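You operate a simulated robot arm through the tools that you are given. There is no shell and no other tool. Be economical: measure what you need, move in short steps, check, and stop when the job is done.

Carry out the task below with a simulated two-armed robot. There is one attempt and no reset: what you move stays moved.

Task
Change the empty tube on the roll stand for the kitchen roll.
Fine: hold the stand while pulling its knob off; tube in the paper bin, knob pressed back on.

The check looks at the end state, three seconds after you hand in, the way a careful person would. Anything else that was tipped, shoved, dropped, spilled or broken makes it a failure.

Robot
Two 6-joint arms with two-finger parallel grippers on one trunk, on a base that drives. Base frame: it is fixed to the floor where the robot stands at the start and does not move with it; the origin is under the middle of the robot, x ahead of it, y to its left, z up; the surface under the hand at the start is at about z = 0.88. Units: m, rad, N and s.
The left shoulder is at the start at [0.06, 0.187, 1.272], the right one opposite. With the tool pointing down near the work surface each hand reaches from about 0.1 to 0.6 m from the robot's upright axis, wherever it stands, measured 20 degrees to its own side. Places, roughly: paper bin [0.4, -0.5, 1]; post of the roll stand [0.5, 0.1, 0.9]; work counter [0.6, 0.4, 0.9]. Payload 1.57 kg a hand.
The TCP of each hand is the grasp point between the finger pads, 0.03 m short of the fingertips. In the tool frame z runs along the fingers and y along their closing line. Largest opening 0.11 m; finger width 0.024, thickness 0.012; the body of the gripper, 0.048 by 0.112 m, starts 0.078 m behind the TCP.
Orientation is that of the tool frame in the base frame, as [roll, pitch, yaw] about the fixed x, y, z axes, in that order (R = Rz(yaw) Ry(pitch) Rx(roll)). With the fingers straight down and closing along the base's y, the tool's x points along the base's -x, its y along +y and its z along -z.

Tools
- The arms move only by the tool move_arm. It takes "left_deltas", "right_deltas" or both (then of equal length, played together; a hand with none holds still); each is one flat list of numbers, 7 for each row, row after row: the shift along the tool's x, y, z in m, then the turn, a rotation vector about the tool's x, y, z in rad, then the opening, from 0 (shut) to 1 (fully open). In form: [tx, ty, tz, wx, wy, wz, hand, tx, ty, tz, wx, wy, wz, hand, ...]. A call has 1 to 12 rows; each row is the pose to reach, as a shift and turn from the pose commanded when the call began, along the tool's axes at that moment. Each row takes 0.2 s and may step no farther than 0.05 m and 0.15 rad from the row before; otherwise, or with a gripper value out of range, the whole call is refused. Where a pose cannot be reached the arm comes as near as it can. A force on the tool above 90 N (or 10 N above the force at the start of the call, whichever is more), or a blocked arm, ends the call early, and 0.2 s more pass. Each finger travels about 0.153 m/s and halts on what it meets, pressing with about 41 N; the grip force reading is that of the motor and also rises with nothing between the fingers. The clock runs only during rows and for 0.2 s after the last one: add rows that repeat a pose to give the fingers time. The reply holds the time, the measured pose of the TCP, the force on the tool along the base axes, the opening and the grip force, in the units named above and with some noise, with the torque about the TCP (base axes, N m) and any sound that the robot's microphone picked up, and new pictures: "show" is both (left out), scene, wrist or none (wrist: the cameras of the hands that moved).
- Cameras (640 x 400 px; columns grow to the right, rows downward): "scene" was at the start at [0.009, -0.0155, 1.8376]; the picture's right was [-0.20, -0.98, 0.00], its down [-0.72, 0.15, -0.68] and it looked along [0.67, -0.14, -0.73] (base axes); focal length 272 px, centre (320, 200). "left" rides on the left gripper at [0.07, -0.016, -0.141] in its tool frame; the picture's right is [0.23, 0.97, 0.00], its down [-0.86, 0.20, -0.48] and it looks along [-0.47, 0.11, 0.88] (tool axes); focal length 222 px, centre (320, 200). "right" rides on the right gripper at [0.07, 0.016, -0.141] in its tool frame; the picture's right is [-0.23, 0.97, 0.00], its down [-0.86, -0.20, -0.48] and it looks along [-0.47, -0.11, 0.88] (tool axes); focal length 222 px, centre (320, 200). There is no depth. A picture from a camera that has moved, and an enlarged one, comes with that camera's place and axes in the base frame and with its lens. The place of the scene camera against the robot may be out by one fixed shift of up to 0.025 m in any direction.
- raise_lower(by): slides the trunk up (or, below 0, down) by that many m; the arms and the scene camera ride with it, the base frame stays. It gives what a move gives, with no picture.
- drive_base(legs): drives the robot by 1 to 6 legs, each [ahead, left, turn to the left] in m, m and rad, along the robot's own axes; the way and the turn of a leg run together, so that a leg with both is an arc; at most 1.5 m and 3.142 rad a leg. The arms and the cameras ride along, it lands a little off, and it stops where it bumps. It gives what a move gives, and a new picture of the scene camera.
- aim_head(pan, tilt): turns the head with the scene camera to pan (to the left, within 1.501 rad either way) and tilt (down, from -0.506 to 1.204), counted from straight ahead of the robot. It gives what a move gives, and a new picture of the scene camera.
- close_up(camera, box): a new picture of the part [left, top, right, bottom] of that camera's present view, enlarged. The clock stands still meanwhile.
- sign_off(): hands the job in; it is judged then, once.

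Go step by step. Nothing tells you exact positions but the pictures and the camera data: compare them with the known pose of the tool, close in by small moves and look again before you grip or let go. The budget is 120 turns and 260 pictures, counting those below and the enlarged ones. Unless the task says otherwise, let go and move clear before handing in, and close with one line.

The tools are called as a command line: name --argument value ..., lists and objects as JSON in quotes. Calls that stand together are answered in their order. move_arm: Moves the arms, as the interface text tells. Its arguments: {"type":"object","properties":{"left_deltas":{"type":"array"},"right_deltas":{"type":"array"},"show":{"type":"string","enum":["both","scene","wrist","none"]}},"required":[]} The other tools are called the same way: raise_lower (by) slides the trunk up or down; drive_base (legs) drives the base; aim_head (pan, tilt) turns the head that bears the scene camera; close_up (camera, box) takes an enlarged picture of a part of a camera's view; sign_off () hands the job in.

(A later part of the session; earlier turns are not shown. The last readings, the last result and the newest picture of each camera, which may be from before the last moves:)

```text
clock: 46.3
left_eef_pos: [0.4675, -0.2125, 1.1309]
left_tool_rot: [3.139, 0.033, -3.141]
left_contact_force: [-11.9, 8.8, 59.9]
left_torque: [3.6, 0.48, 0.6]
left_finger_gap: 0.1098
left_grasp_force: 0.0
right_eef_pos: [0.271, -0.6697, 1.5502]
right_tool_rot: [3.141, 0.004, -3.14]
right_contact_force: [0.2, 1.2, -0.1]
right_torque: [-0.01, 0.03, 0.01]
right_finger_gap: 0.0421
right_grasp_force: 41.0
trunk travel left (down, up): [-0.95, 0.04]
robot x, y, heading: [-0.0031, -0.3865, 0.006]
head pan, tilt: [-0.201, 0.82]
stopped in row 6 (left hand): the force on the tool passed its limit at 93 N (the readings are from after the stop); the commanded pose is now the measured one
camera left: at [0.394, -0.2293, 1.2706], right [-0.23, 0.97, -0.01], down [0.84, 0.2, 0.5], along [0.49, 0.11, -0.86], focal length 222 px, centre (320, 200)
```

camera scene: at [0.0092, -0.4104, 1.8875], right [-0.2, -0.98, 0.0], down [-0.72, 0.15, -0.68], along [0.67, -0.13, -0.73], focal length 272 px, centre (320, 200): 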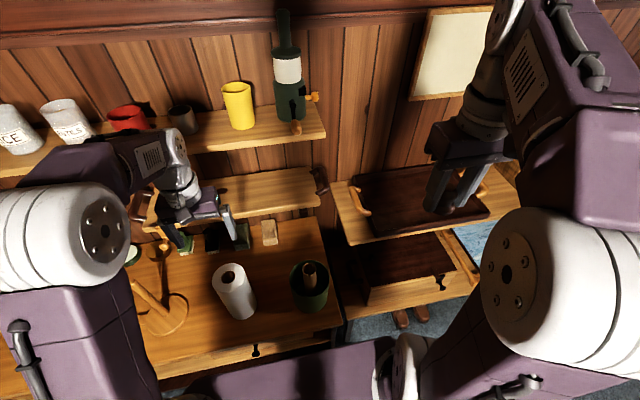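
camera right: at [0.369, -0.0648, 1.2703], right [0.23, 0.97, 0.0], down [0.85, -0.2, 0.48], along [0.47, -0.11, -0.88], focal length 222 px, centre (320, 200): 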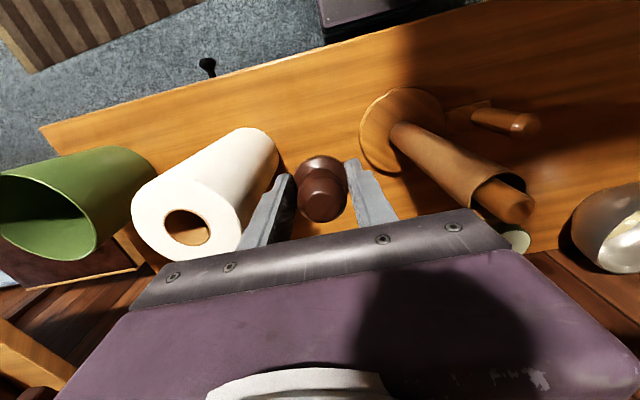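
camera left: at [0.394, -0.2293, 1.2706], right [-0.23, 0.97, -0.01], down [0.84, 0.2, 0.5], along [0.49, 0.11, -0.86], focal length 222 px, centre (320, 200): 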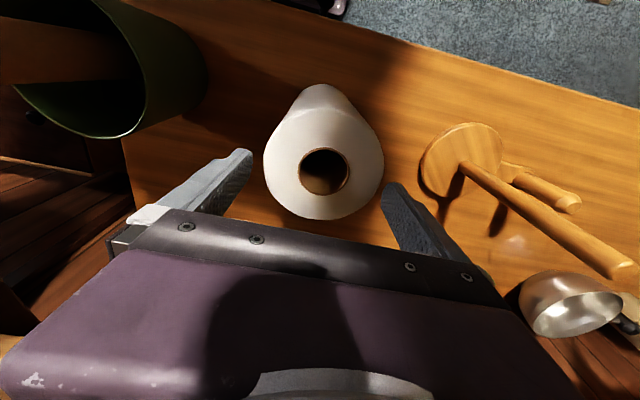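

Now the +y finger touched; so the correct lateral position lies midway between the two contacts. I back up, level, and shift +2.8 mm.

move_arm --left_deltas '[0, 0.0015, -0.015, 0, 0.012, 0, 1, 0, 0.0028, -0.025, 0, 0.024, 0, 1, 0, 0.0028, -0.025, 0, 0.024, 0, 1, 0, 0.0028, -0.025, 0, 0.024, 0, 1]' --show "wrist"

close_up --camera "left" --box '[200, 90, 440, 240]'

```text
clock: 47.3
left_eef_pos: [0.4745, -0.2099, 1.1496]
left_tool_rot: [-3.141, -0.004, 3.14]
left_contact_force: [0.0, -0.4, 0.4]
left_torque: [0.04, 0.03, 0.01]
left_finger_gap: 0.1099
left_grasp_force: 0.1
right_eef_pos: [0.2814, -0.6683, 1.5489]
right_tool_rot: [3.141, -0.002, 3.141]
right_contact_force: [0.1, -0.3, -1.4]
right_torque: [-0.01, 0.02, 0.0]
right_finger_gap: 0.0423
right_grasp_force: 40.8
trunk travel left (down, up): [-0.95, 0.04]
robot x, y, heading: [0.0021, -0.385, 0.003]
head pan, tilt: [-0.201, 0.82]
camera left: at [0.4043, -0.2269, 1.2908], right [-0.23, 0.97, 0.0], down [0.86, 0.2, 0.47], along [0.46, 0.11, -0.88], focal length 222 px, centre (320, 200)
```

left: 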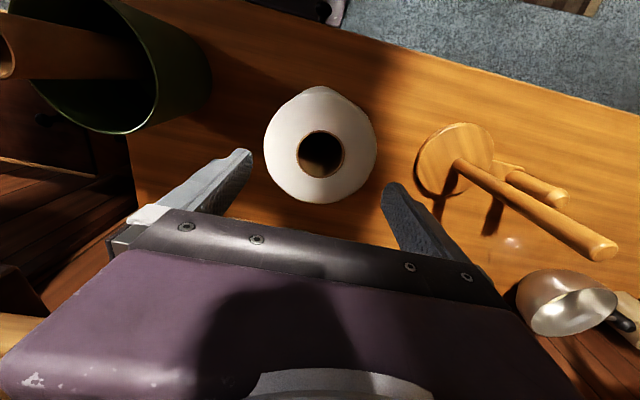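

```text
2.67 times, centred on (320, 165) of left
camera zoom: at [0.4043, -0.2269, 1.2908], right [-0.23, 0.97, 0.0], down [0.86, 0.2, 0.47], along [0.46, 0.11, -0.88], focal length 592 px, centre (320, 293)
```

zoom: 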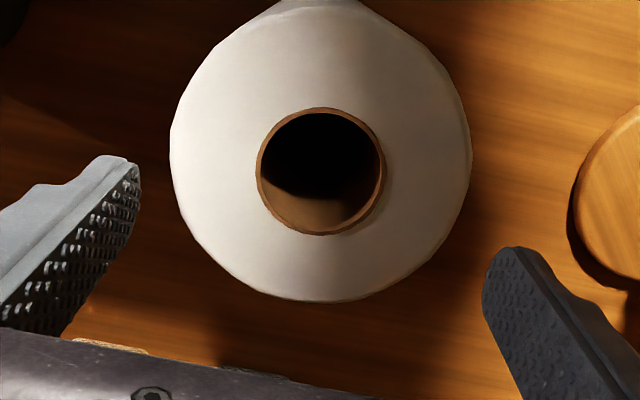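

move_arm --left_deltas '[0.005, -0.001, 0, 0, 0, 0, 1, 0.01, -0.0022, 0, 0, 0, 0, 1, 0.01, -0.0022, 0, 0, 0, 0, 1]' --show "none"

close_up --camera "left" --box '[240, 110, 400, 210]'

```text
clock: 48.1
left_eef_pos: [0.4619, -0.2126, 1.1504]
left_tool_rot: [3.14, -0.005, 3.14]
left_contact_force: [0.8, -0.5, 0.1]
left_torque: [0.02, 0.01, -0.02]
left_finger_gap: 0.1101
left_grasp_force: 0.0
right_eef_pos: [0.2797, -0.6697, 1.5483]
right_tool_rot: [-3.141, -0.001, -3.14]
right_contact_force: [0.0, -0.1, 0.1]
right_torque: [0.0, 0.02, 0.01]
right_finger_gap: 0.0421
right_grasp_force: 40.9
trunk travel left (down, up): [-0.95, 0.04]
robot x, y, heading: [0.001, -0.3877, 0.002]
head pan, tilt: [-0.201, 0.82]
```

```text
4.00 times, centred on (320, 160) of left
camera zoom: at [0.3931, -0.2285, 1.2917], right [-0.23, 0.97, 0.0], down [0.86, 0.2, 0.47], along [0.46, 0.11, -0.88], focal length 888 px, centre (320, 360)
```

zoom: 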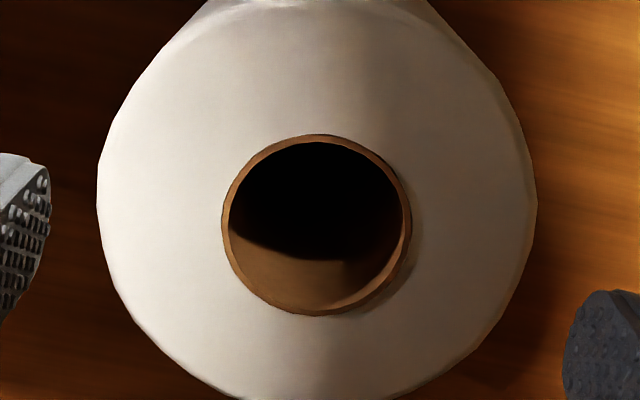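

move_arm --left_deltas '[0, -0.001, 0.008, 0, 0, 0, 1, 0, -0.001, 0.014, 0, 0, 0, 1, 0, -0.001, 0.018, 0, 0, 0, 1, 0, -0.001, 0.022, 0, 0, 0, 1, 0, -0.001, 0.026, 0, 0, 0, 1, 0, -0.001, 0.03, 0, 0, 0, 1, 0, -0.001, 0.034, 0, 0, 0, 1]' --show "wrist"

```text
clock: 49.7
left_eef_pos: [0.4631, -0.2125, 1.1132]
left_tool_rot: [-3.139, -0.011, 3.139]
left_contact_force: [0.1, 0.3, -1.4]
left_torque: [-0.01, 0.04, -0.01]
left_finger_gap: 0.1101
left_grasp_force: 0.1
right_eef_pos: [0.2841, -0.6685, 1.5473]
right_tool_rot: [-3.141, -0.004, -3.142]
right_contact_force: [0.2, 0.2, -1.4]
right_torque: [0.03, 0.02, 0.0]
right_finger_gap: 0.0417
right_grasp_force: 40.7
trunk travel left (down, up): [-0.95, 0.04]
robot x, y, heading: [-0.0013, -0.3851, 0.001]
head pan, tilt: [-0.201, 0.82]
camera left: at [0.395, -0.2299, 1.2557], right [-0.23, 0.97, 0.0], down [0.86, 0.2, 0.47], along [0.46, 0.11, -0.88], focal length 222 px, centre (320, 200)
```

left: 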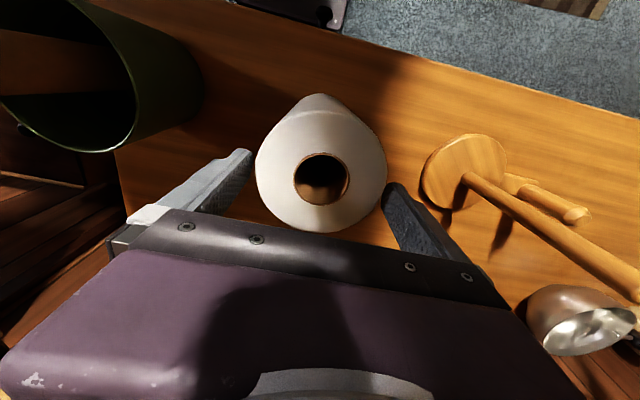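

The fingers passed the rim without contact. I go 4 cm further down.

move_arm --left_deltas '[0, 0, 0.01, 0, 0, 0, 1, 0, 0, 0.02, 0, 0, 0, 1, 0, 0, 0.03, 0, 0, 0, 1, 0, 0, 0.04, 0, 0, 0, 1]' --show "wrist"

close_up --camera "scene" --box '[130, 200, 330, 325]'

```text
clock: 50.7
left_eef_pos: [0.4593, -0.2128, 1.0792]
left_tool_rot: [3.14, -0.004, 3.141]
left_contact_force: [-0.8, -1.6, 0.6]
left_torque: [-0.07, 0.03, 0.0]
left_finger_gap: 0.1101
left_grasp_force: 0.1
right_eef_pos: [0.2806, -0.6687, 1.5499]
right_tool_rot: [-3.14, 0.001, -3.141]
right_contact_force: [0.7, -0.2, -0.3]
right_torque: [0.01, 0.0, 0.01]
right_finger_gap: 0.0423
right_grasp_force: 41.3
trunk travel left (down, up): [-0.95, 0.04]
robot x, y, heading: [0.0029, -0.3864, -0.001]
head pan, tilt: [-0.201, 0.82]
camera left: at [0.3915, -0.2302, 1.2189], right [-0.23, 0.97, 0.0], down [0.86, 0.2, 0.48], along [0.46, 0.11, -0.88], focal length 222 px, centre (320, 200)
```

left: 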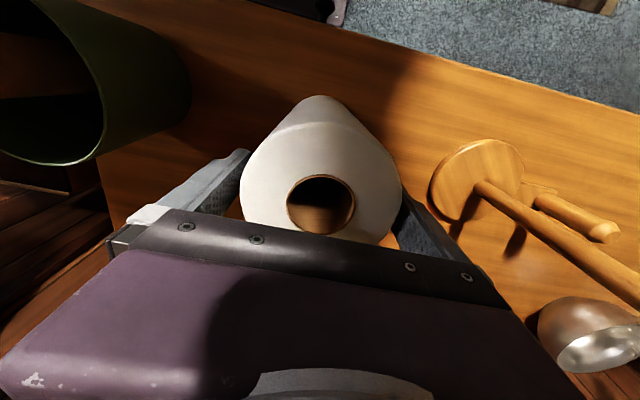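

```text
3.20 times, centred on (230, 262) of scene
camera zoom: at [0.008, -0.4036, 1.8876], right [-0.2, -0.98, 0.0], down [-0.72, 0.15, -0.68], along [0.67, -0.14, -0.73], focal length 872 px, centre (608, 0)
```

zoom: 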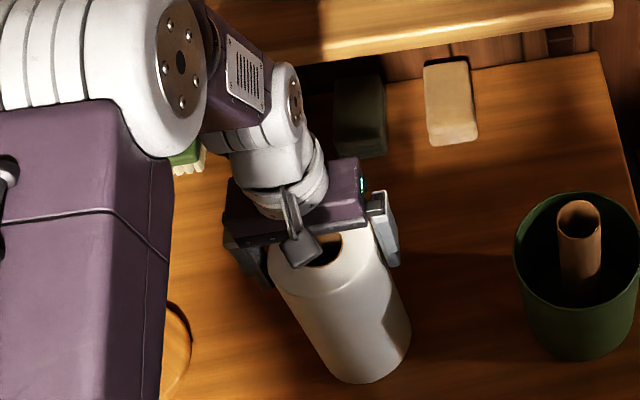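

Roll top is 2 cm above the grasp point, leaving ample room for the post end under the palm. I close and lift.

move_arm --left_deltas '[0, 0, 0, 0, 0, 0, 0.8, 0, 0, 0, 0, 0, 0, 0.5, 0, 0, 0, 0, 0, 0, 0.5, 0, 0, -0.01, 0, 0, 0, 0.5, 0, 0, -0.03, 0, 0, 0, 0.5]' --show "wrist"

```text
clock: 51.9
left_eef_pos: [0.4602, -0.2129, 1.1081]
left_tool_rot: [-3.141, -0.006, 3.14]
left_contact_force: [0.4, -0.4, -1.4]
left_torque: [-0.02, 0.04, 0.0]
left_finger_gap: 0.109
left_grasp_force: 41.5
right_eef_pos: [0.2786, -0.6691, 1.5489]
right_tool_rot: [3.141, -0.001, -3.141]
right_contact_force: [0.1, 0.0, -0.9]
right_torque: [-0.02, -0.03, -0.02]
right_finger_gap: 0.0423
right_grasp_force: 40.9
trunk travel left (down, up): [-0.95, 0.04]
robot x, y, heading: [0.0039, -0.3832, -0.0]
head pan, tilt: [-0.201, 0.82]
camera left: at [0.3913, -0.2294, 1.2492], right [-0.23, 0.97, 0.0], down [0.86, 0.2, 0.47], along [0.46, 0.11, -0.88], focal length 222 px, centre (320, 200)
```

left: 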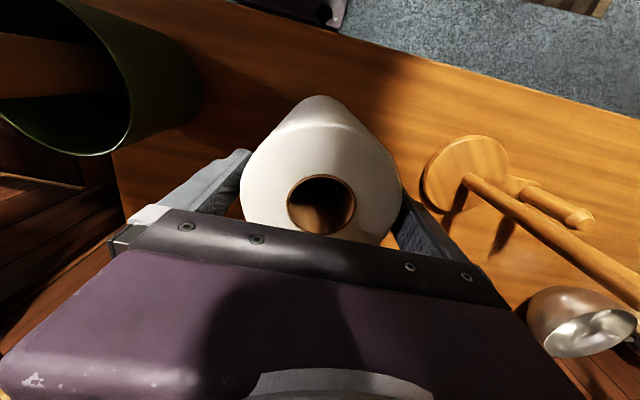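

The roll is gripped (109 mm wide, so barely within the opening) and rises with the hand. I lift it above post height.

move_arm --left_deltas '[0, 0, -0.045, 0, 0, 0, 0.5, 0, 0, -0.09, 0, 0, 0, 0.5, 0, 0, -0.135, 0, 0, 0, 0.5, 0, 0, -0.18, 0, 0, 0, 0.5, 0, 0, -0.225, 0, 0, 0, 0.5, 0, 0, -0.27, 0, 0, 0, 0.5, 0, 0, -0.3, 0, 0, 0, 0.5]' --show "both"

```text
clock: 53.5
left_eef_pos: [0.4617, -0.2127, 1.4064]
left_tool_rot: [-3.141, -0.005, 3.14]
left_contact_force: [-0.3, 0.5, -0.8]
left_torque: [0.03, 0.02, -0.02]
left_finger_gap: 0.1089
left_grasp_force: 41.1
right_eef_pos: [0.2793, -0.6692, 1.55]
right_tool_rot: [3.142, 0.0, 3.141]
right_contact_force: [-0.2, 0.1, -0.3]
right_torque: [0.02, -0.01, 0.04]
right_finger_gap: 0.0421
right_grasp_force: 41.3
trunk travel left (down, up): [-0.95, 0.04]
robot x, y, heading: [0.0009, -0.3907, 0.003]
head pan, tilt: [-0.201, 0.82]
camera scene: at [0.0096, -0.403, 1.8876], right [-0.2, -0.98, 0.0], down [-0.72, 0.14, -0.68], along [0.67, -0.14, -0.73], focal length 272 px, centre (320, 200)
camera left: at [0.3936, -0.2293, 1.5481], right [-0.23, 0.97, 0.0], down [0.86, 0.2, 0.47], along [0.46, 0.11, -0.88], focal length 222 px, centre (320, 200)
```

scene: 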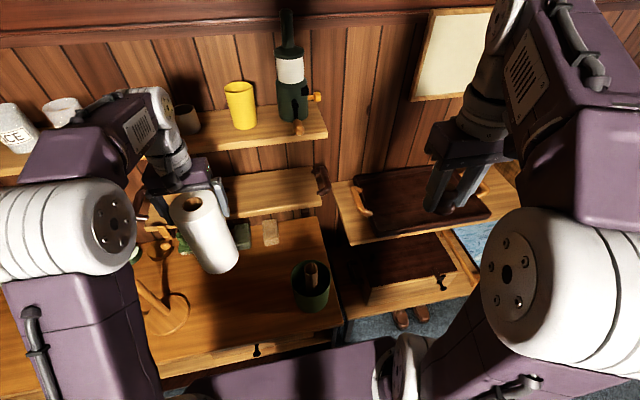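
left: 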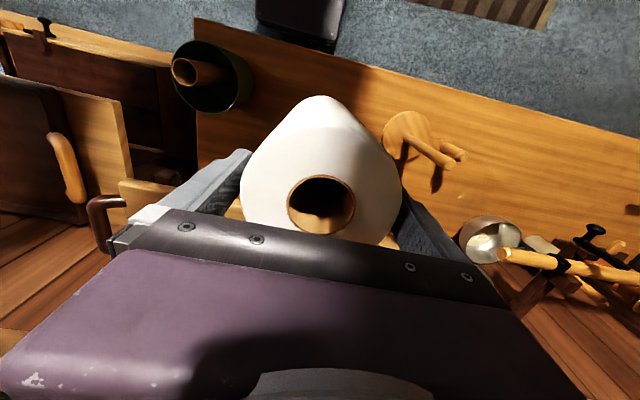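

drive_base --legs '[[0, 0.24, 0]]'

close_up --camera "scene" --box '[120, 180, 320, 305]'

close_up --camera "left" --box '[200, 80, 480, 255]'

```text
clock: 55.3
left_eef_pos: [0.4625, 0.0221, 1.4056]
left_tool_rot: [3.138, -0.007, 3.138]
left_contact_force: [0.4, -0.3, -1.8]
left_torque: [0.02, 0.0, 0.04]
left_finger_gap: 0.1092
left_grasp_force: 40.9
right_eef_pos: [0.2796, -0.4341, 1.5487]
right_tool_rot: [3.137, 0.0, 3.14]
right_contact_force: [-0.1, -1.6, -0.1]
right_torque: [0.07, 0.0, 0.01]
right_finger_gap: 0.0418
right_grasp_force: 41.1
trunk travel left (down, up): [-0.95, 0.04]
robot x, y, heading: [0.0021, -0.1463, 0.002]
head pan, tilt: [-0.201, 0.82]
camera scene: at [0.0095, -0.17, 1.8875], right [-0.2, -0.98, 0.0], down [-0.72, 0.15, -0.68], along [0.67, -0.13, -0.73], focal length 272 px, centre (320, 200)
```

scene: 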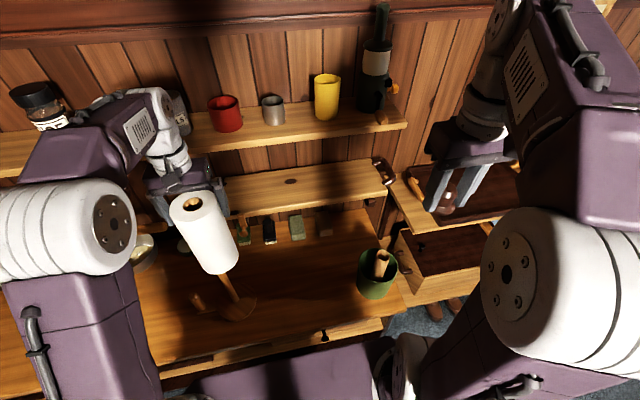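

```text
3.20 times, centred on (220, 242) of scene
camera zoom: at [0.0095, -0.17, 1.8875], right [-0.2, -0.98, 0.0], down [-0.72, 0.15, -0.68], along [0.67, -0.13, -0.73], focal length 872 px, centre (640, 64)
```

zoom: 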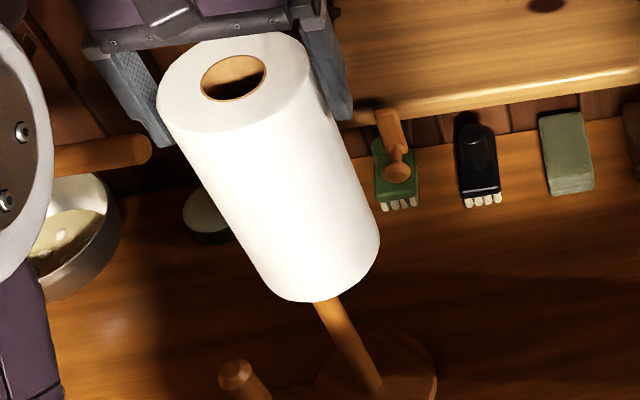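

```text
2.29 times, centred on (340, 168) of left
camera zoom: at [0.3939, 0.0045, 1.5482], right [-0.22, 0.97, 0.0], down [0.86, 0.2, 0.48], along [0.46, 0.11, -0.88], focal length 508 px, centre (274, 274)
```

zoom: 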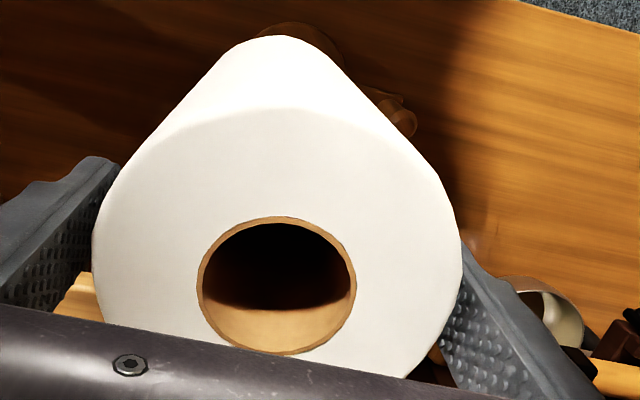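

The roll hangs above the stand. Knob and tube grips place the post at about (0.477, 0.0475); I shift the roll over it.

move_arm --left_deltas '[-0.007, 0.013, 0, 0, 0, 0, 0.5, -0.0145, 0.0255, 0, 0, 0, 0, 0.5, -0.0145, 0.0255, 0, 0, 0, 0, 0.5]' --show "none"

close_up --camera "scene" --box '[120, 190, 320, 315]'

close_up --camera "left" --box '[200, 80, 480, 255]'

```text
clock: 56.1
left_eef_pos: [0.4766, 0.0516, 1.4057]
left_tool_rot: [-3.141, -0.005, 3.138]
left_contact_force: [0.2, -0.2, -1.5]
left_torque: [-0.04, -0.01, -0.02]
left_finger_gap: 0.1089
left_grasp_force: 40.8
right_eef_pos: [0.2795, -0.4301, 1.5487]
right_tool_rot: [3.14, 0.001, 3.14]
right_contact_force: [0.0, 0.1, 0.4]
right_torque: [0.0, 0.0, 0.04]
right_finger_gap: 0.0419
right_grasp_force: 40.6
trunk travel left (down, up): [-0.95, 0.04]
robot x, y, heading: [0.0016, -0.1455, -0.0]
head pan, tilt: [-0.201, 0.82]
```

```text
3.20 times, centred on (220, 252) of scene
camera zoom: at [0.0094, -0.1633, 1.8876], right [-0.2, -0.98, 0.0], down [-0.72, 0.15, -0.68], along [0.67, -0.14, -0.73], focal length 872 px, centre (640, 32)
```

zoom: 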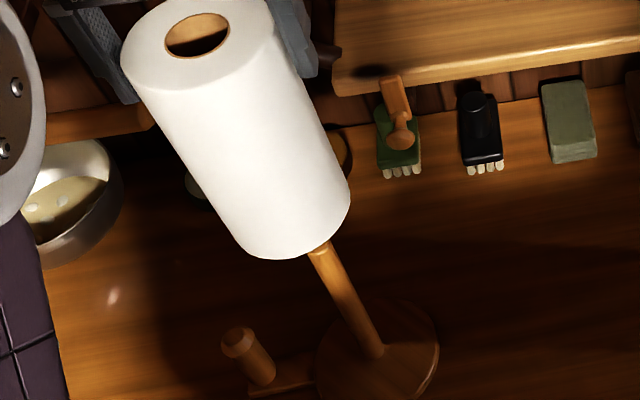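

```text
2.29 times, centred on (340, 168) of left
camera zoom: at [0.4085, 0.0352, 1.5478], right [-0.22, 0.97, 0.0], down [0.86, 0.2, 0.47], along [0.46, 0.11, -0.88], focal length 508 px, centre (274, 274)
```

zoom: 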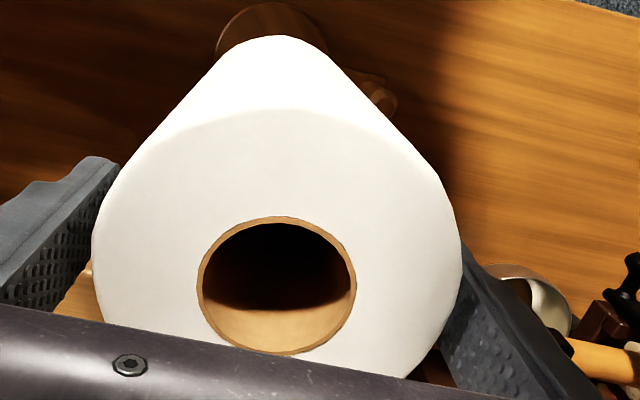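

The lines of roll and post coincide within a few mm in the scene view; the roll should go about 4 mm toward −y. I shift and lower until the bottom is just above the post tip.

move_arm --left_deltas '[0, -0.004, 0.015, 0, 0, 0, 0.5, 0, -0.004, 0.035, 0, 0, 0, 0.5, 0, -0.004, 0.055, 0, 0, 0, 0.5]' --show "wrist"

close_up --camera "scene" --box '[120, 190, 320, 315]'

close_up --camera "left" --box '[270, 160, 370, 240]'

```text
clock: 56.9
left_eef_pos: [0.4772, 0.0496, 1.3494]
left_tool_rot: [-3.139, -0.006, 3.139]
left_contact_force: [0.1, -1.1, -1.7]
left_torque: [0.01, 0.03, -0.01]
left_finger_gap: 0.1089
left_grasp_force: 41.0
right_eef_pos: [0.2788, -0.4273, 1.5493]
right_tool_rot: [-3.14, -0.001, 3.139]
right_contact_force: [-0.9, 0.7, -1.1]
right_torque: [0.01, -0.01, 0.04]
right_finger_gap: 0.0421
right_grasp_force: 40.9
trunk travel left (down, up): [-0.95, 0.04]
robot x, y, heading: [0.0005, -0.1475, -0.002]
head pan, tilt: [-0.201, 0.82]
camera left: at [0.4076, 0.0337, 1.4919], right [-0.22, 0.97, 0.0], down [0.86, 0.2, 0.47], along [0.46, 0.11, -0.88], focal length 222 px, centre (320, 200)
```

left: 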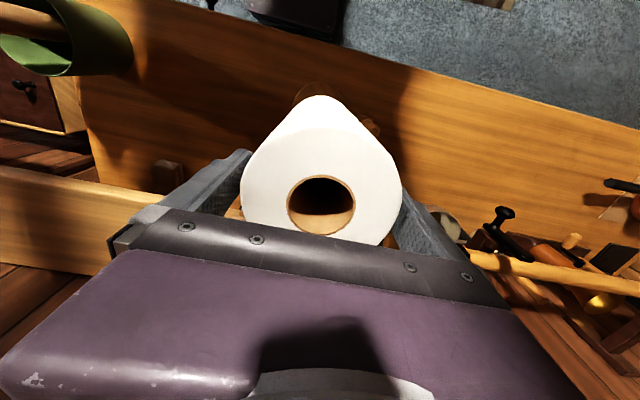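

```text
3.20 times, centred on (220, 252) of scene
camera zoom: at [0.0098, -0.1616, 1.8876], right [-0.2, -0.98, 0.0], down [-0.72, 0.15, -0.68], along [0.67, -0.14, -0.73], focal length 872 px, centre (640, 32)
```

zoom: 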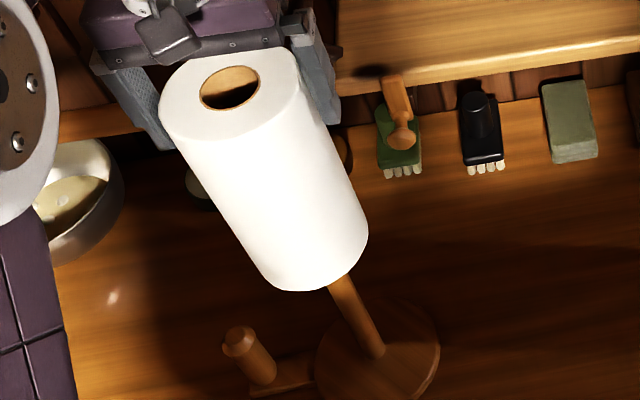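

```text
5.00 times, centred on (320, 200) of left
camera zoom: at [0.4076, 0.0337, 1.4919], right [-0.22, 0.97, 0.0], down [0.86, 0.2, 0.47], along [0.46, 0.11, -0.88], focal length 1111 px, centre (320, 200)
```

zoom: 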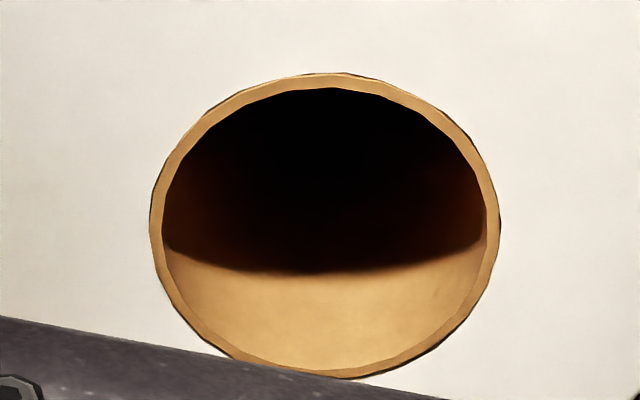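

Aligned within ~3 mm. I lower slowly onto the post.

move_arm --left_deltas '[0, -0.001, 0.008, 0, 0, 0, 0.5, 0, -0.002, 0.016, 0, 0, 0, 0.5, 0, -0.002, 0.024, 0, 0, 0, 0.5, 0, -0.002, 0.032, 0, 0, 0, 0.5, 0, -0.002, 0.04, 0, 0, 0, 0.5, 0, -0.002, 0.05, 0, 0, 0, 0.5]' --show "none"

close_up --camera "scene" --box '[120, 190, 320, 315]'

close_up --camera "left" --box '[270, 160, 370, 240]'

```text
clock: 58.3
left_eef_pos: [0.476, 0.0472, 1.3018]
left_tool_rot: [-3.14, -0.004, 3.138]
left_contact_force: [0.3, -0.4, -1.3]
left_torque: [-0.01, -0.02, 0.02]
left_finger_gap: 0.1092
left_grasp_force: 41.1
right_eef_pos: [0.2791, -0.4295, 1.5489]
right_tool_rot: [-3.141, -0.002, 3.141]
right_contact_force: [0.9, 0.2, -0.3]
right_torque: [0.01, 0.02, 0.0]
right_finger_gap: 0.0419
right_grasp_force: 41.4
trunk travel left (down, up): [-0.95, 0.04]
robot x, y, heading: [0.0006, -0.1457, 0.002]
head pan, tilt: [-0.201, 0.82]
```

```text
3.20 times, centred on (220, 252) of scene
camera zoom: at [0.01, -0.1624, 1.8876], right [-0.2, -0.98, 0.0], down [-0.72, 0.15, -0.68], along [0.67, -0.14, -0.73], focal length 872 px, centre (640, 32)
```

zoom: 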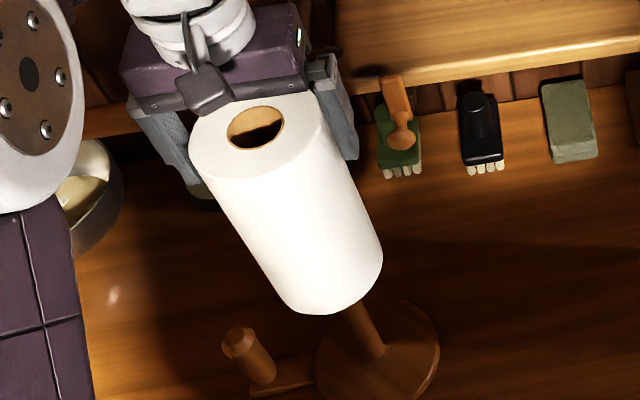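

```text
5.00 times, centred on (320, 200) of left
camera zoom: at [0.4088, 0.0306, 1.4422], right [-0.22, 0.97, 0.0], down [0.86, 0.2, 0.47], along [0.46, 0.11, -0.88], focal length 1111 px, centre (320, 200)
```

zoom: 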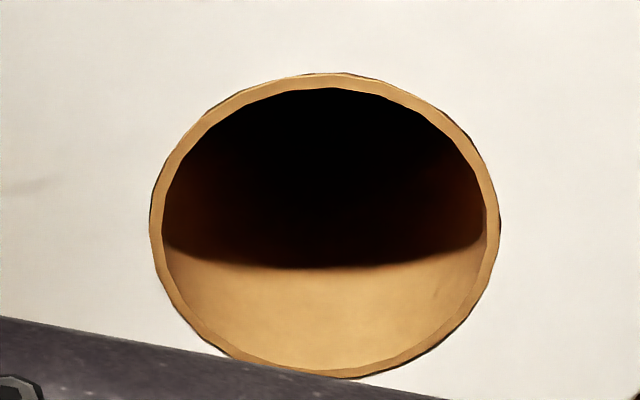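

No contact: the post has entered the core. I continue down, stopping about 3 cm short.

move_arm --left_deltas '[0, 0, 0.02, 0, 0, 0, 0.5, 0, 0, 0.04, 0, 0, 0, 0.5, 0, 0, 0.06, 0, 0, 0, 0.5, 0, 0, 0.08, 0, 0, 0, 0.5, 0, 0, 0.1, 0, 0, 0, 0.5, 0, 0, 0.12, 0, 0, 0, 0.5, 0, 0, 0.14, 0, 0, 0, 0.5, 0, 0, 0.155, 0, 0, 0, 0.5]' --show "wrist"

close_up --camera "scene" --box '[120, 190, 320, 315]'

```text
clock: 60.1
left_eef_pos: [0.4752, 0.0472, 1.1454]
left_tool_rot: [-3.141, -0.005, 3.139]
left_contact_force: [1.0, -0.8, -1.9]
left_torque: [0.03, 0.01, -0.03]
left_finger_gap: 0.1089
left_grasp_force: 41.1
right_eef_pos: [0.2809, -0.4284, 1.5492]
right_tool_rot: [-3.141, -0.001, 3.14]
right_contact_force: [-0.2, 0.4, -0.7]
right_torque: [-0.02, 0.04, 0.03]
right_finger_gap: 0.0421
right_grasp_force: 41.2
trunk travel left (down, up): [-0.95, 0.04]
robot x, y, heading: [-0.0004, -0.1484, 0.001]
head pan, tilt: [-0.201, 0.82]
camera left: at [0.4072, 0.0298, 1.2869], right [-0.22, 0.97, 0.0], down [0.86, 0.2, 0.47], along [0.46, 0.11, -0.88], focal length 222 px, centre (320, 200)
```

left: 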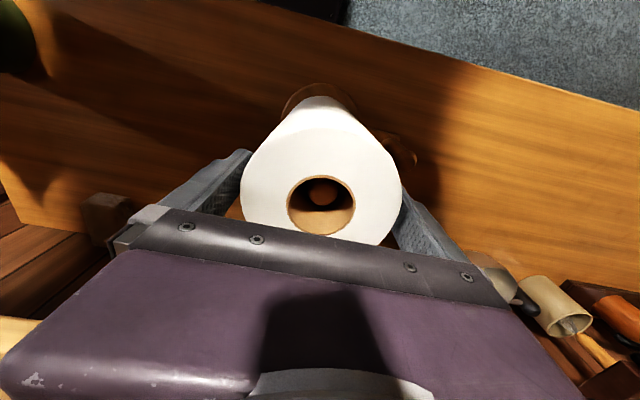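

```text
3.20 times, centred on (220, 252) of scene
camera zoom: at [0.0103, -0.1627, 1.8876], right [-0.2, -0.98, 0.0], down [-0.72, 0.15, -0.68], along [0.67, -0.14, -0.73], focal length 872 px, centre (640, 32)
```

zoom: 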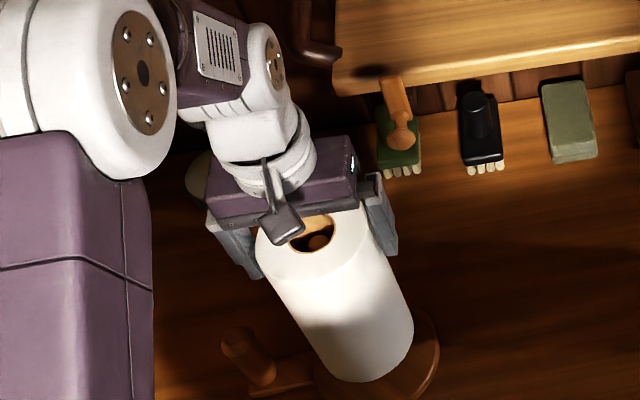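

The post shows nicely centred in the core. I lower the last stretch in small steps.

move_arm --left_deltas '[0, 0, 0.015, 0, 0, 0, 0.5, 0, 0, 0.025, 0, 0, 0, 0.5, 0, 0, 0.032, 0, 0, 0, 0.5, 0, 0, 0.036, 0, 0, 0, 0.5]' --show "none"

close_up --camera "scene" --box '[160, 220, 320, 320]'

```text
clock: 61.1
left_eef_pos: [0.4766, 0.0466, 1.1101]
left_tool_rot: [-3.139, -0.004, 3.139]
left_contact_force: [1.0, -0.8, -1.8]
left_torque: [-0.01, 0.03, 0.01]
left_finger_gap: 0.1089
left_grasp_force: 41.0
right_eef_pos: [0.2794, -0.4291, 1.5502]
right_tool_rot: [-3.142, 0.0, 3.14]
right_contact_force: [-1.1, -0.3, -0.2]
right_torque: [-0.01, -0.01, -0.01]
right_finger_gap: 0.0423
right_grasp_force: 41.3
trunk travel left (down, up): [-0.95, 0.04]
robot x, y, heading: [-0.0023, -0.1533, -0.0]
head pan, tilt: [-0.201, 0.82]
```

```text
4.00 times, centred on (240, 270) of scene
camera zoom: at [0.0095, -0.1628, 1.8876], right [-0.2, -0.98, 0.0], down [-0.72, 0.15, -0.68], along [0.67, -0.14, -0.73], focal length 1090 px, centre (640, -80)
```

zoom: 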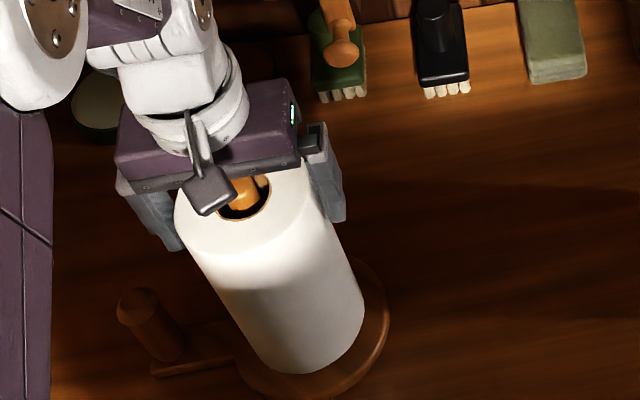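

move_arm --left_deltas '[0, 0, 0.003, 0, 0, 0, 0.5, 0, 0, 0.006, 0, 0, 0, 0.5, 0, 0, 0.008, 0, 0, 0, 0.5]' --show "none"

```text
clock: 61.9
left_eef_pos: [0.4751, 0.0465, 1.1029]
left_tool_rot: [-3.14, -0.006, 3.137]
left_contact_force: [0.3, -1.2, -2.5]
left_torque: [0.01, 0.01, -0.01]
left_finger_gap: 0.1094
left_grasp_force: 41.2
right_eef_pos: [0.2807, -0.4284, 1.5486]
right_tool_rot: [-3.14, 0.0, 3.141]
right_contact_force: [-0.5, 0.4, -0.7]
right_torque: [0.01, 0.0, 0.02]
right_finger_gap: 0.0421
right_grasp_force: 41.0
trunk travel left (down, up): [-0.95, 0.04]
robot x, y, heading: [0.005, -0.1457, -0.001]
head pan, tilt: [-0.201, 0.82]
```

move_arm --left_deltas '[0, 0, 0.003, 0, 0, 0, 0.5, 0, 0, 0.005, 0, 0, 0, 0.5]' --show "none"

close_up --camera "scene" --box '[160, 220, 320, 320]'

```text
clock: 62.5
left_eef_pos: [0.4771, 0.0457, 1.0962]
left_tool_rot: [-3.139, -0.006, 3.139]
left_contact_force: [-0.1, 0.0, -1.8]
left_torque: [-0.03, 0.0, -0.02]
left_finger_gap: 0.109
left_grasp_force: 41.7
right_eef_pos: [0.279, -0.4286, 1.5487]
right_tool_rot: [3.14, -0.002, 3.14]
right_contact_force: [-0.3, -1.2, -0.7]
right_torque: [0.02, 0.01, 0.05]
right_finger_gap: 0.0421
right_grasp_force: 40.9
trunk travel left (down, up): [-0.95, 0.04]
robot x, y, heading: [0.0015, -0.147, 0.001]
head pan, tilt: [-0.201, 0.82]
```

```text
4.00 times, centred on (240, 270) of scene
camera zoom: at [0.0098, -0.1627, 1.8876], right [-0.2, -0.98, 0.0], down [-0.72, 0.15, -0.68], along [0.67, -0.14, -0.73], focal length 1090 px, centre (640, -80)
```

zoom: 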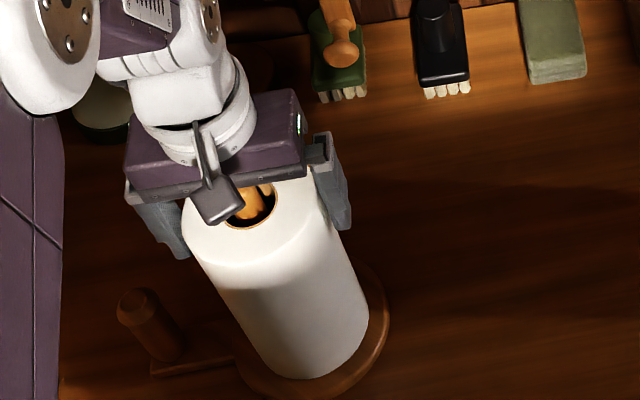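

move_arm --left_deltas '[0, 0, 0.003, 0, 0, 0, 0.5, 0, 0, 0.006, 0, 0, 0, 0.5, 0, 0, 0.006, 0, 0, 0, 0.5]' --show "none"

```text
clock: 63.3
left_eef_pos: [0.4754, 0.045, 1.0952]
left_tool_rot: [-3.14, 0.005, 3.139]
left_contact_force: [4.2, 1.8, 41.8]
left_torque: [-0.77, 0.03, 0.15]
left_finger_gap: 0.1091
left_grasp_force: 40.8
right_eef_pos: [0.2734, -0.4305, 1.5499]
right_tool_rot: [3.139, 0.003, 3.139]
right_contact_force: [-0.3, 0.0, -0.1]
right_torque: [0.0, 0.01, 0.02]
right_finger_gap: 0.042
right_grasp_force: 41.0
trunk travel left (down, up): [-0.95, 0.04]
robot x, y, heading: [-0.0015, -0.1468, -0.003]
head pan, tilt: [-0.201, 0.82]
```

Seated (force rises to 42 N). I ease off, open fully, and rise a little to see that the roll stays.

move_arm --left_deltas '[0, 0, -0.005, 0, 0, 0, 0.5, 0, 0, -0.005, 0, 0, 0, 1, 0, 0, -0.005, 0, 0, 0, 1, 0, 0, -0.015, 0, 0, 0, 1, 0, 0, -0.025, 0, 0, 0, 1]' --show "wrist"

close_up --camera "scene" --box '[160, 220, 320, 320]'

```text
clock: 64.5
left_eef_pos: [0.4755, 0.0459, 1.1159]
left_tool_rot: [3.141, -0.005, 3.138]
left_contact_force: [-0.6, -0.5, 0.3]
left_torque: [0.03, -0.02, -0.01]
left_finger_gap: 0.1099
left_grasp_force: 0.0
right_eef_pos: [0.2786, -0.4288, 1.55]
right_tool_rot: [3.141, 0.001, 3.139]
right_contact_force: [-0.2, -0.2, 0.3]
right_torque: [0.01, -0.01, -0.02]
right_finger_gap: 0.042
right_grasp_force: 40.8
trunk travel left (down, up): [-0.95, 0.04]
robot x, y, heading: [0.0014, -0.1481, -0.002]
head pan, tilt: [-0.201, 0.82]
camera left: at [0.4075, 0.029, 1.2579], right [-0.22, 0.97, 0.0], down [0.86, 0.2, 0.47], along [0.46, 0.11, -0.88], focal length 222 px, centre (320, 200)
```

left: 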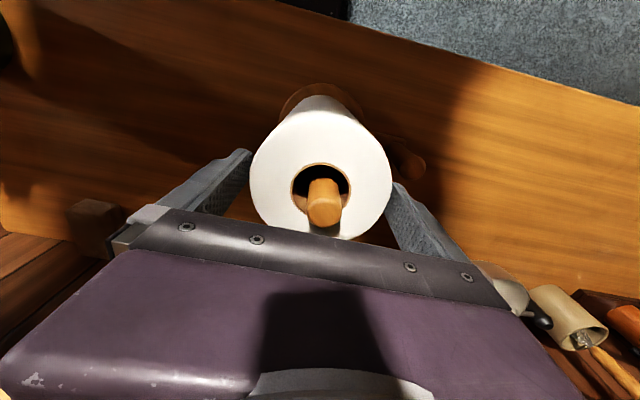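

```text
4.00 times, centred on (240, 270) of scene
camera zoom: at [0.0095, -0.1631, 1.8876], right [-0.2, -0.98, 0.0], down [-0.72, 0.15, -0.68], along [0.67, -0.14, -0.73], focal length 1090 px, centre (640, -80)
```

zoom: 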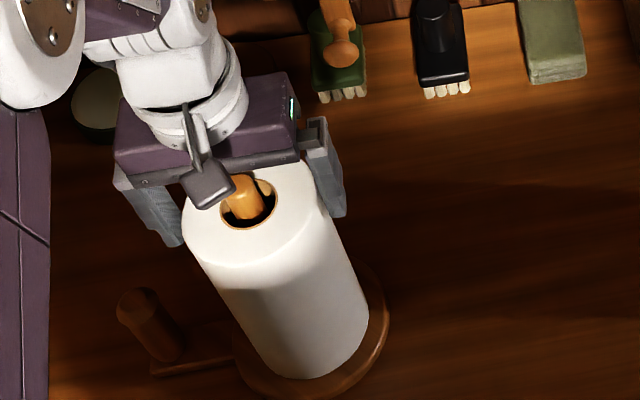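

The roll stays on the stand. I raise the left hand well clear.

move_arm --left_deltas '[0, 0, -0.02, 0, 0, 0, 1, 0, 0, -0.05, 0, 0, 0, 1, 0, 0, -0.09, 0, 0, 0, 1, 0, 0, -0.13, 0, 0, 0, 1, 0, 0, -0.17, 0, 0, 0, 1]' --show "wrist"

close_up --camera "scene" --box '[120, 200, 440, 320]'

close_up --camera "left" --box '[240, 80, 400, 180]'

```text
clock: 65.7
left_eef_pos: [0.4758, 0.0446, 1.286]
left_tool_rot: [3.141, -0.006, 3.138]
left_contact_force: [0.3, 0.6, -0.1]
left_torque: [-0.01, 0.0, -0.01]
left_finger_gap: 0.1104
left_grasp_force: 0.0
right_eef_pos: [0.2783, -0.4301, 1.5499]
right_tool_rot: [-3.141, -0.001, 3.14]
right_contact_force: [0.0, 1.2, -0.9]
right_torque: [0.01, 0.02, -0.01]
right_finger_gap: 0.0421
right_grasp_force: 40.9
trunk travel left (down, up): [-0.95, 0.04]
robot x, y, heading: [-0.0008, -0.1486, -0.003]
head pan, tilt: [-0.201, 0.82]
camera left: at [0.4081, 0.0275, 1.4265], right [-0.22, 0.97, 0.0], down [0.86, 0.2, 0.47], along [0.46, 0.11, -0.88], focal length 222 px, centre (320, 200)
```

left: 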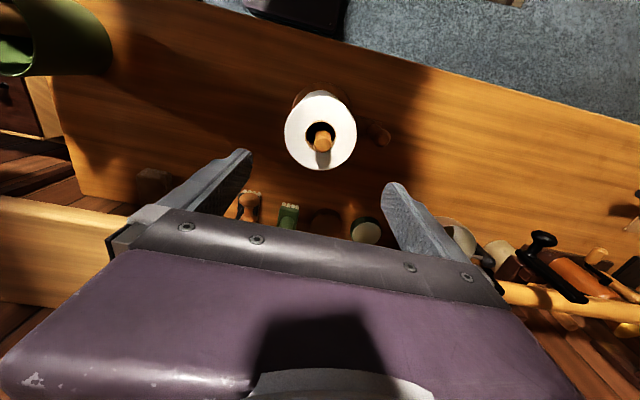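

```text
2.00 times, centred on (280, 260) of scene
camera zoom: at [0.0086, -0.163, 1.8876], right [-0.2, -0.98, 0.0], down [-0.72, 0.15, -0.68], along [0.67, -0.14, -0.73], focal length 545 px, centre (400, 80)
```

zoom: 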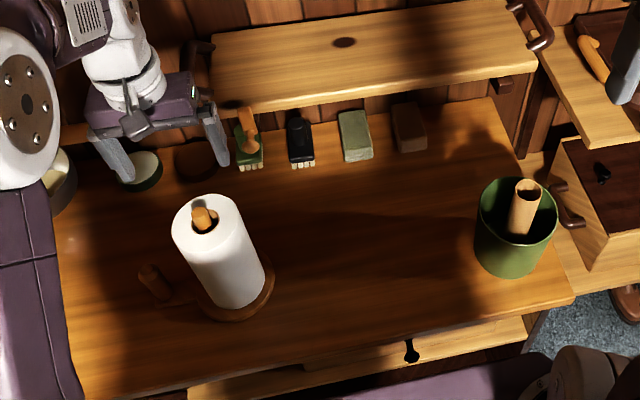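

```text
4.00 times, centred on (320, 130) of left
camera zoom: at [0.4081, 0.0275, 1.4265], right [-0.22, 0.97, 0.0], down [0.86, 0.2, 0.47], along [0.46, 0.11, -0.88], focal length 888 px, centre (320, 480)
```

zoom: 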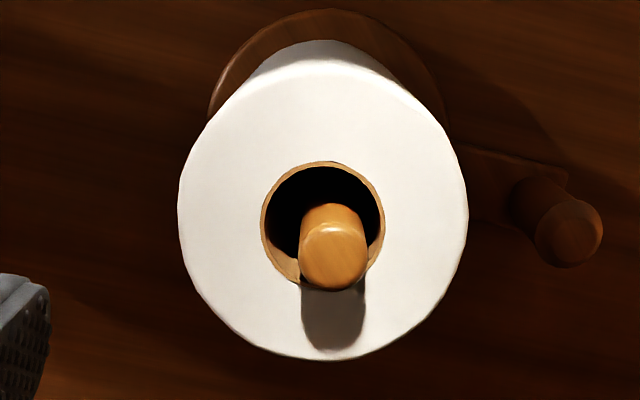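

Roll seated over the post, post tip at about (0.477, 0.048). Now the knob: I pull the left hand back and up, then drive left so the right arm works comfortably over the stand.

move_arm --left_deltas '[0.02, 0.01, -0.03, 0, 0, 0, 0.8, 0.04, 0.03, -0.06, 0, 0, 0, 0.5, 0.06, 0.05, -0.09, 0, 0, 0, 0.3]' --show "none"

```text
clock: 66.5
left_eef_pos: [0.4151, 0.0973, 1.3772]
left_tool_rot: [-3.141, -0.004, 3.138]
left_contact_force: [-0.2, 0.5, 0.4]
left_torque: [0.01, 0.0, -0.03]
left_finger_gap: 0.033
left_grasp_force: 0.1
right_eef_pos: [0.2781, -0.428, 1.5499]
right_tool_rot: [-3.141, 0.0, 3.14]
right_contact_force: [-0.7, -0.1, -0.1]
right_torque: [-0.02, -0.05, -0.04]
right_finger_gap: 0.042
right_grasp_force: 40.8
trunk travel left (down, up): [-0.95, 0.04]
robot x, y, heading: [0.0018, -0.1456, -0.006]
head pan, tilt: [-0.201, 0.82]
```

drive_base --legs '[[0, 0.22, 0]]'

```text
clock: 68.2
left_eef_pos: [0.4163, 0.3196, 1.3785]
left_tool_rot: [3.137, -0.006, -3.141]
left_contact_force: [0.3, -0.7, 0.0]
left_torque: [0.08, 0.0, 0.01]
left_finger_gap: 0.0331
left_grasp_force: 0.0
right_eef_pos: [0.2801, -0.2071, 1.5477]
right_tool_rot: [3.138, -0.002, -3.138]
right_contact_force: [0.0, -0.5, -0.5]
right_torque: [0.04, 0.02, 0.0]
right_finger_gap: 0.042
right_grasp_force: 41.4
trunk travel left (down, up): [-0.95, 0.04]
robot x, y, heading: [0.0016, 0.0786, 0.009]
head pan, tilt: [-0.201, 0.82]
camera scene: at [0.0093, 0.0557, 1.8875], right [-0.19, -0.98, 0.0], down [-0.72, 0.15, -0.68], along [0.67, -0.13, -0.73], focal length 272 px, centre (320, 200)
```

scene: 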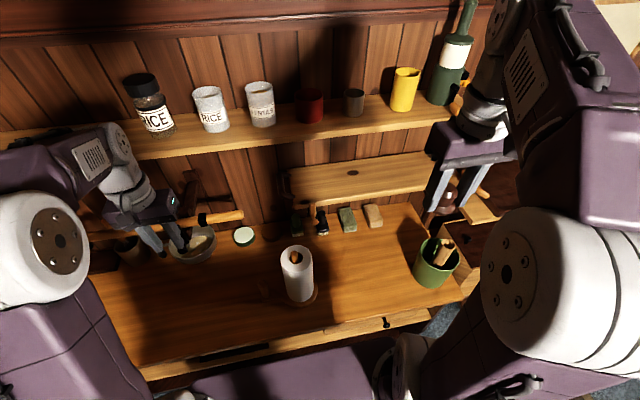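

move_arm --right_deltas '[-0.018, 0.023, 0.026, 0, 0, -0.1425, 0, -0.036, 0.046, 0.052, 0, 0, -0.285, 0, -0.054, 0.068, 0.079, 0, 0, -0.4275, 0, -0.071, 0.091, 0.105, 0, 0, -0.57, 0, -0.089, 0.114, 0.131, 0, 0, -0.7125, 0, -0.107, 0.137, 0.157, 0, 0, -0.855, 0, -0.125, 0.16, 0.183, 0, 0, -0.9975, 0, -0.143, 0.183, 0.209, 0, 0, -1.14, 0, -0.161, 0.205, 0.236, 0, 0, -1.2825, 0, -0.179, 0.228, 0.262, 0, 0, -1.425, 0, -0.1965, 0.251, 0.288, 0, 0, -1.567, 0]'

close_up --camera "right" --box '[220, 80, 420, 240]'

close_up --camera "scene" --box '[200, 190, 400, 315]'

```text
clock: 70.6
left_eef_pos: [0.417, 0.3263, 1.3771]
left_tool_rot: [-3.14, -0.005, -3.141]
left_contact_force: [-0.3, 0.7, 0.0]
left_torque: [-0.01, 0.01, 0.01]
left_finger_gap: 0.0332
left_grasp_force: 0.0
right_eef_pos: [0.4766, 0.0523, 1.2608]
right_tool_rot: [3.14, -0.002, -1.569]
right_contact_force: [0.1, 0.4, 0.3]
right_torque: [-0.04, -0.01, 0.0]
right_finger_gap: 0.0418
right_grasp_force: 41.0
trunk travel left (down, up): [-0.95, 0.04]
robot x, y, heading: [-0.0009, 0.0824, 0.004]
head pan, tilt: [-0.201, 0.82]
camera scene: at [0.0112, 0.0652, 1.8876], right [-0.19, -0.98, 0.0], down [-0.72, 0.14, -0.68], along [0.67, -0.13, -0.73], focal length 272 px, centre (320, 200)
camera right: at [0.4605, -0.0171, 1.4021], right [-0.97, 0.22, 0.0], down [0.2, 0.86, 0.48], along [0.11, 0.47, -0.88], focal length 222 px, centre (320, 200)
```

scene: 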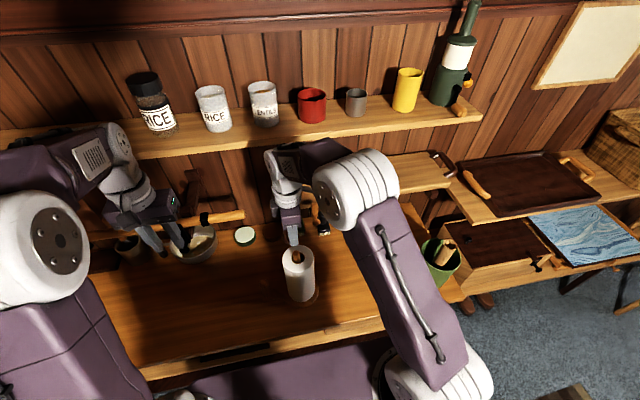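
right: 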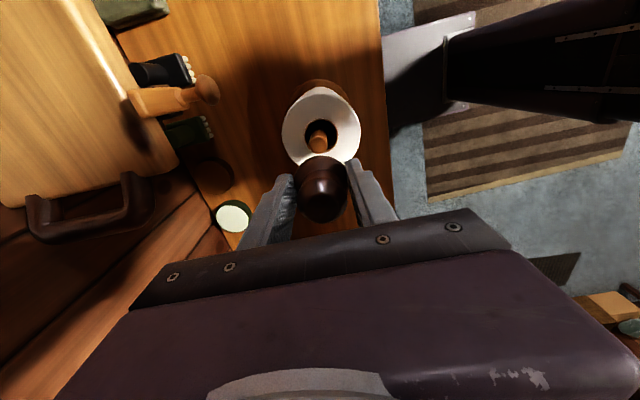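

```text
2.50 times, centred on (320, 160) of right
camera zoom: at [0.4605, -0.0171, 1.4021], right [-0.97, 0.22, 0.0], down [0.2, 0.86, 0.48], along [0.11, 0.47, -0.88], focal length 555 px, centre (320, 300)
```

zoom: 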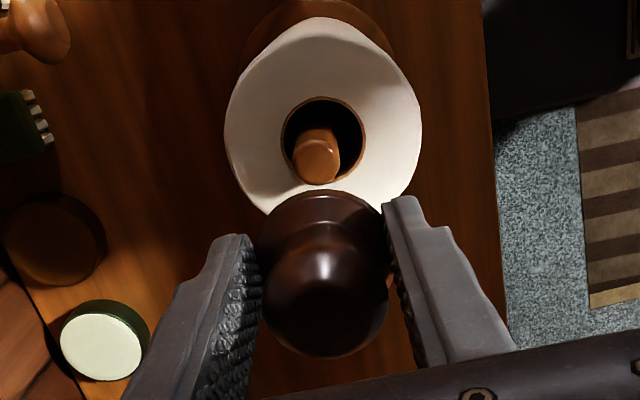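

```text
3.20 times, centred on (300, 252) of scene
camera zoom: at [0.0112, 0.0652, 1.8876], right [-0.19, -0.98, 0.0], down [-0.72, 0.14, -0.68], along [0.67, -0.13, -0.73], focal length 872 px, centre (384, 32)
```

zoom: 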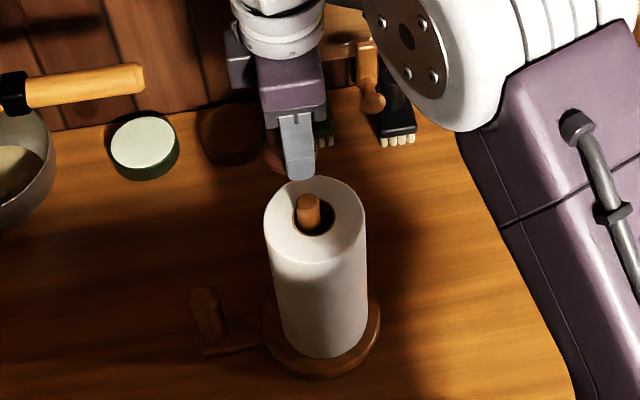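

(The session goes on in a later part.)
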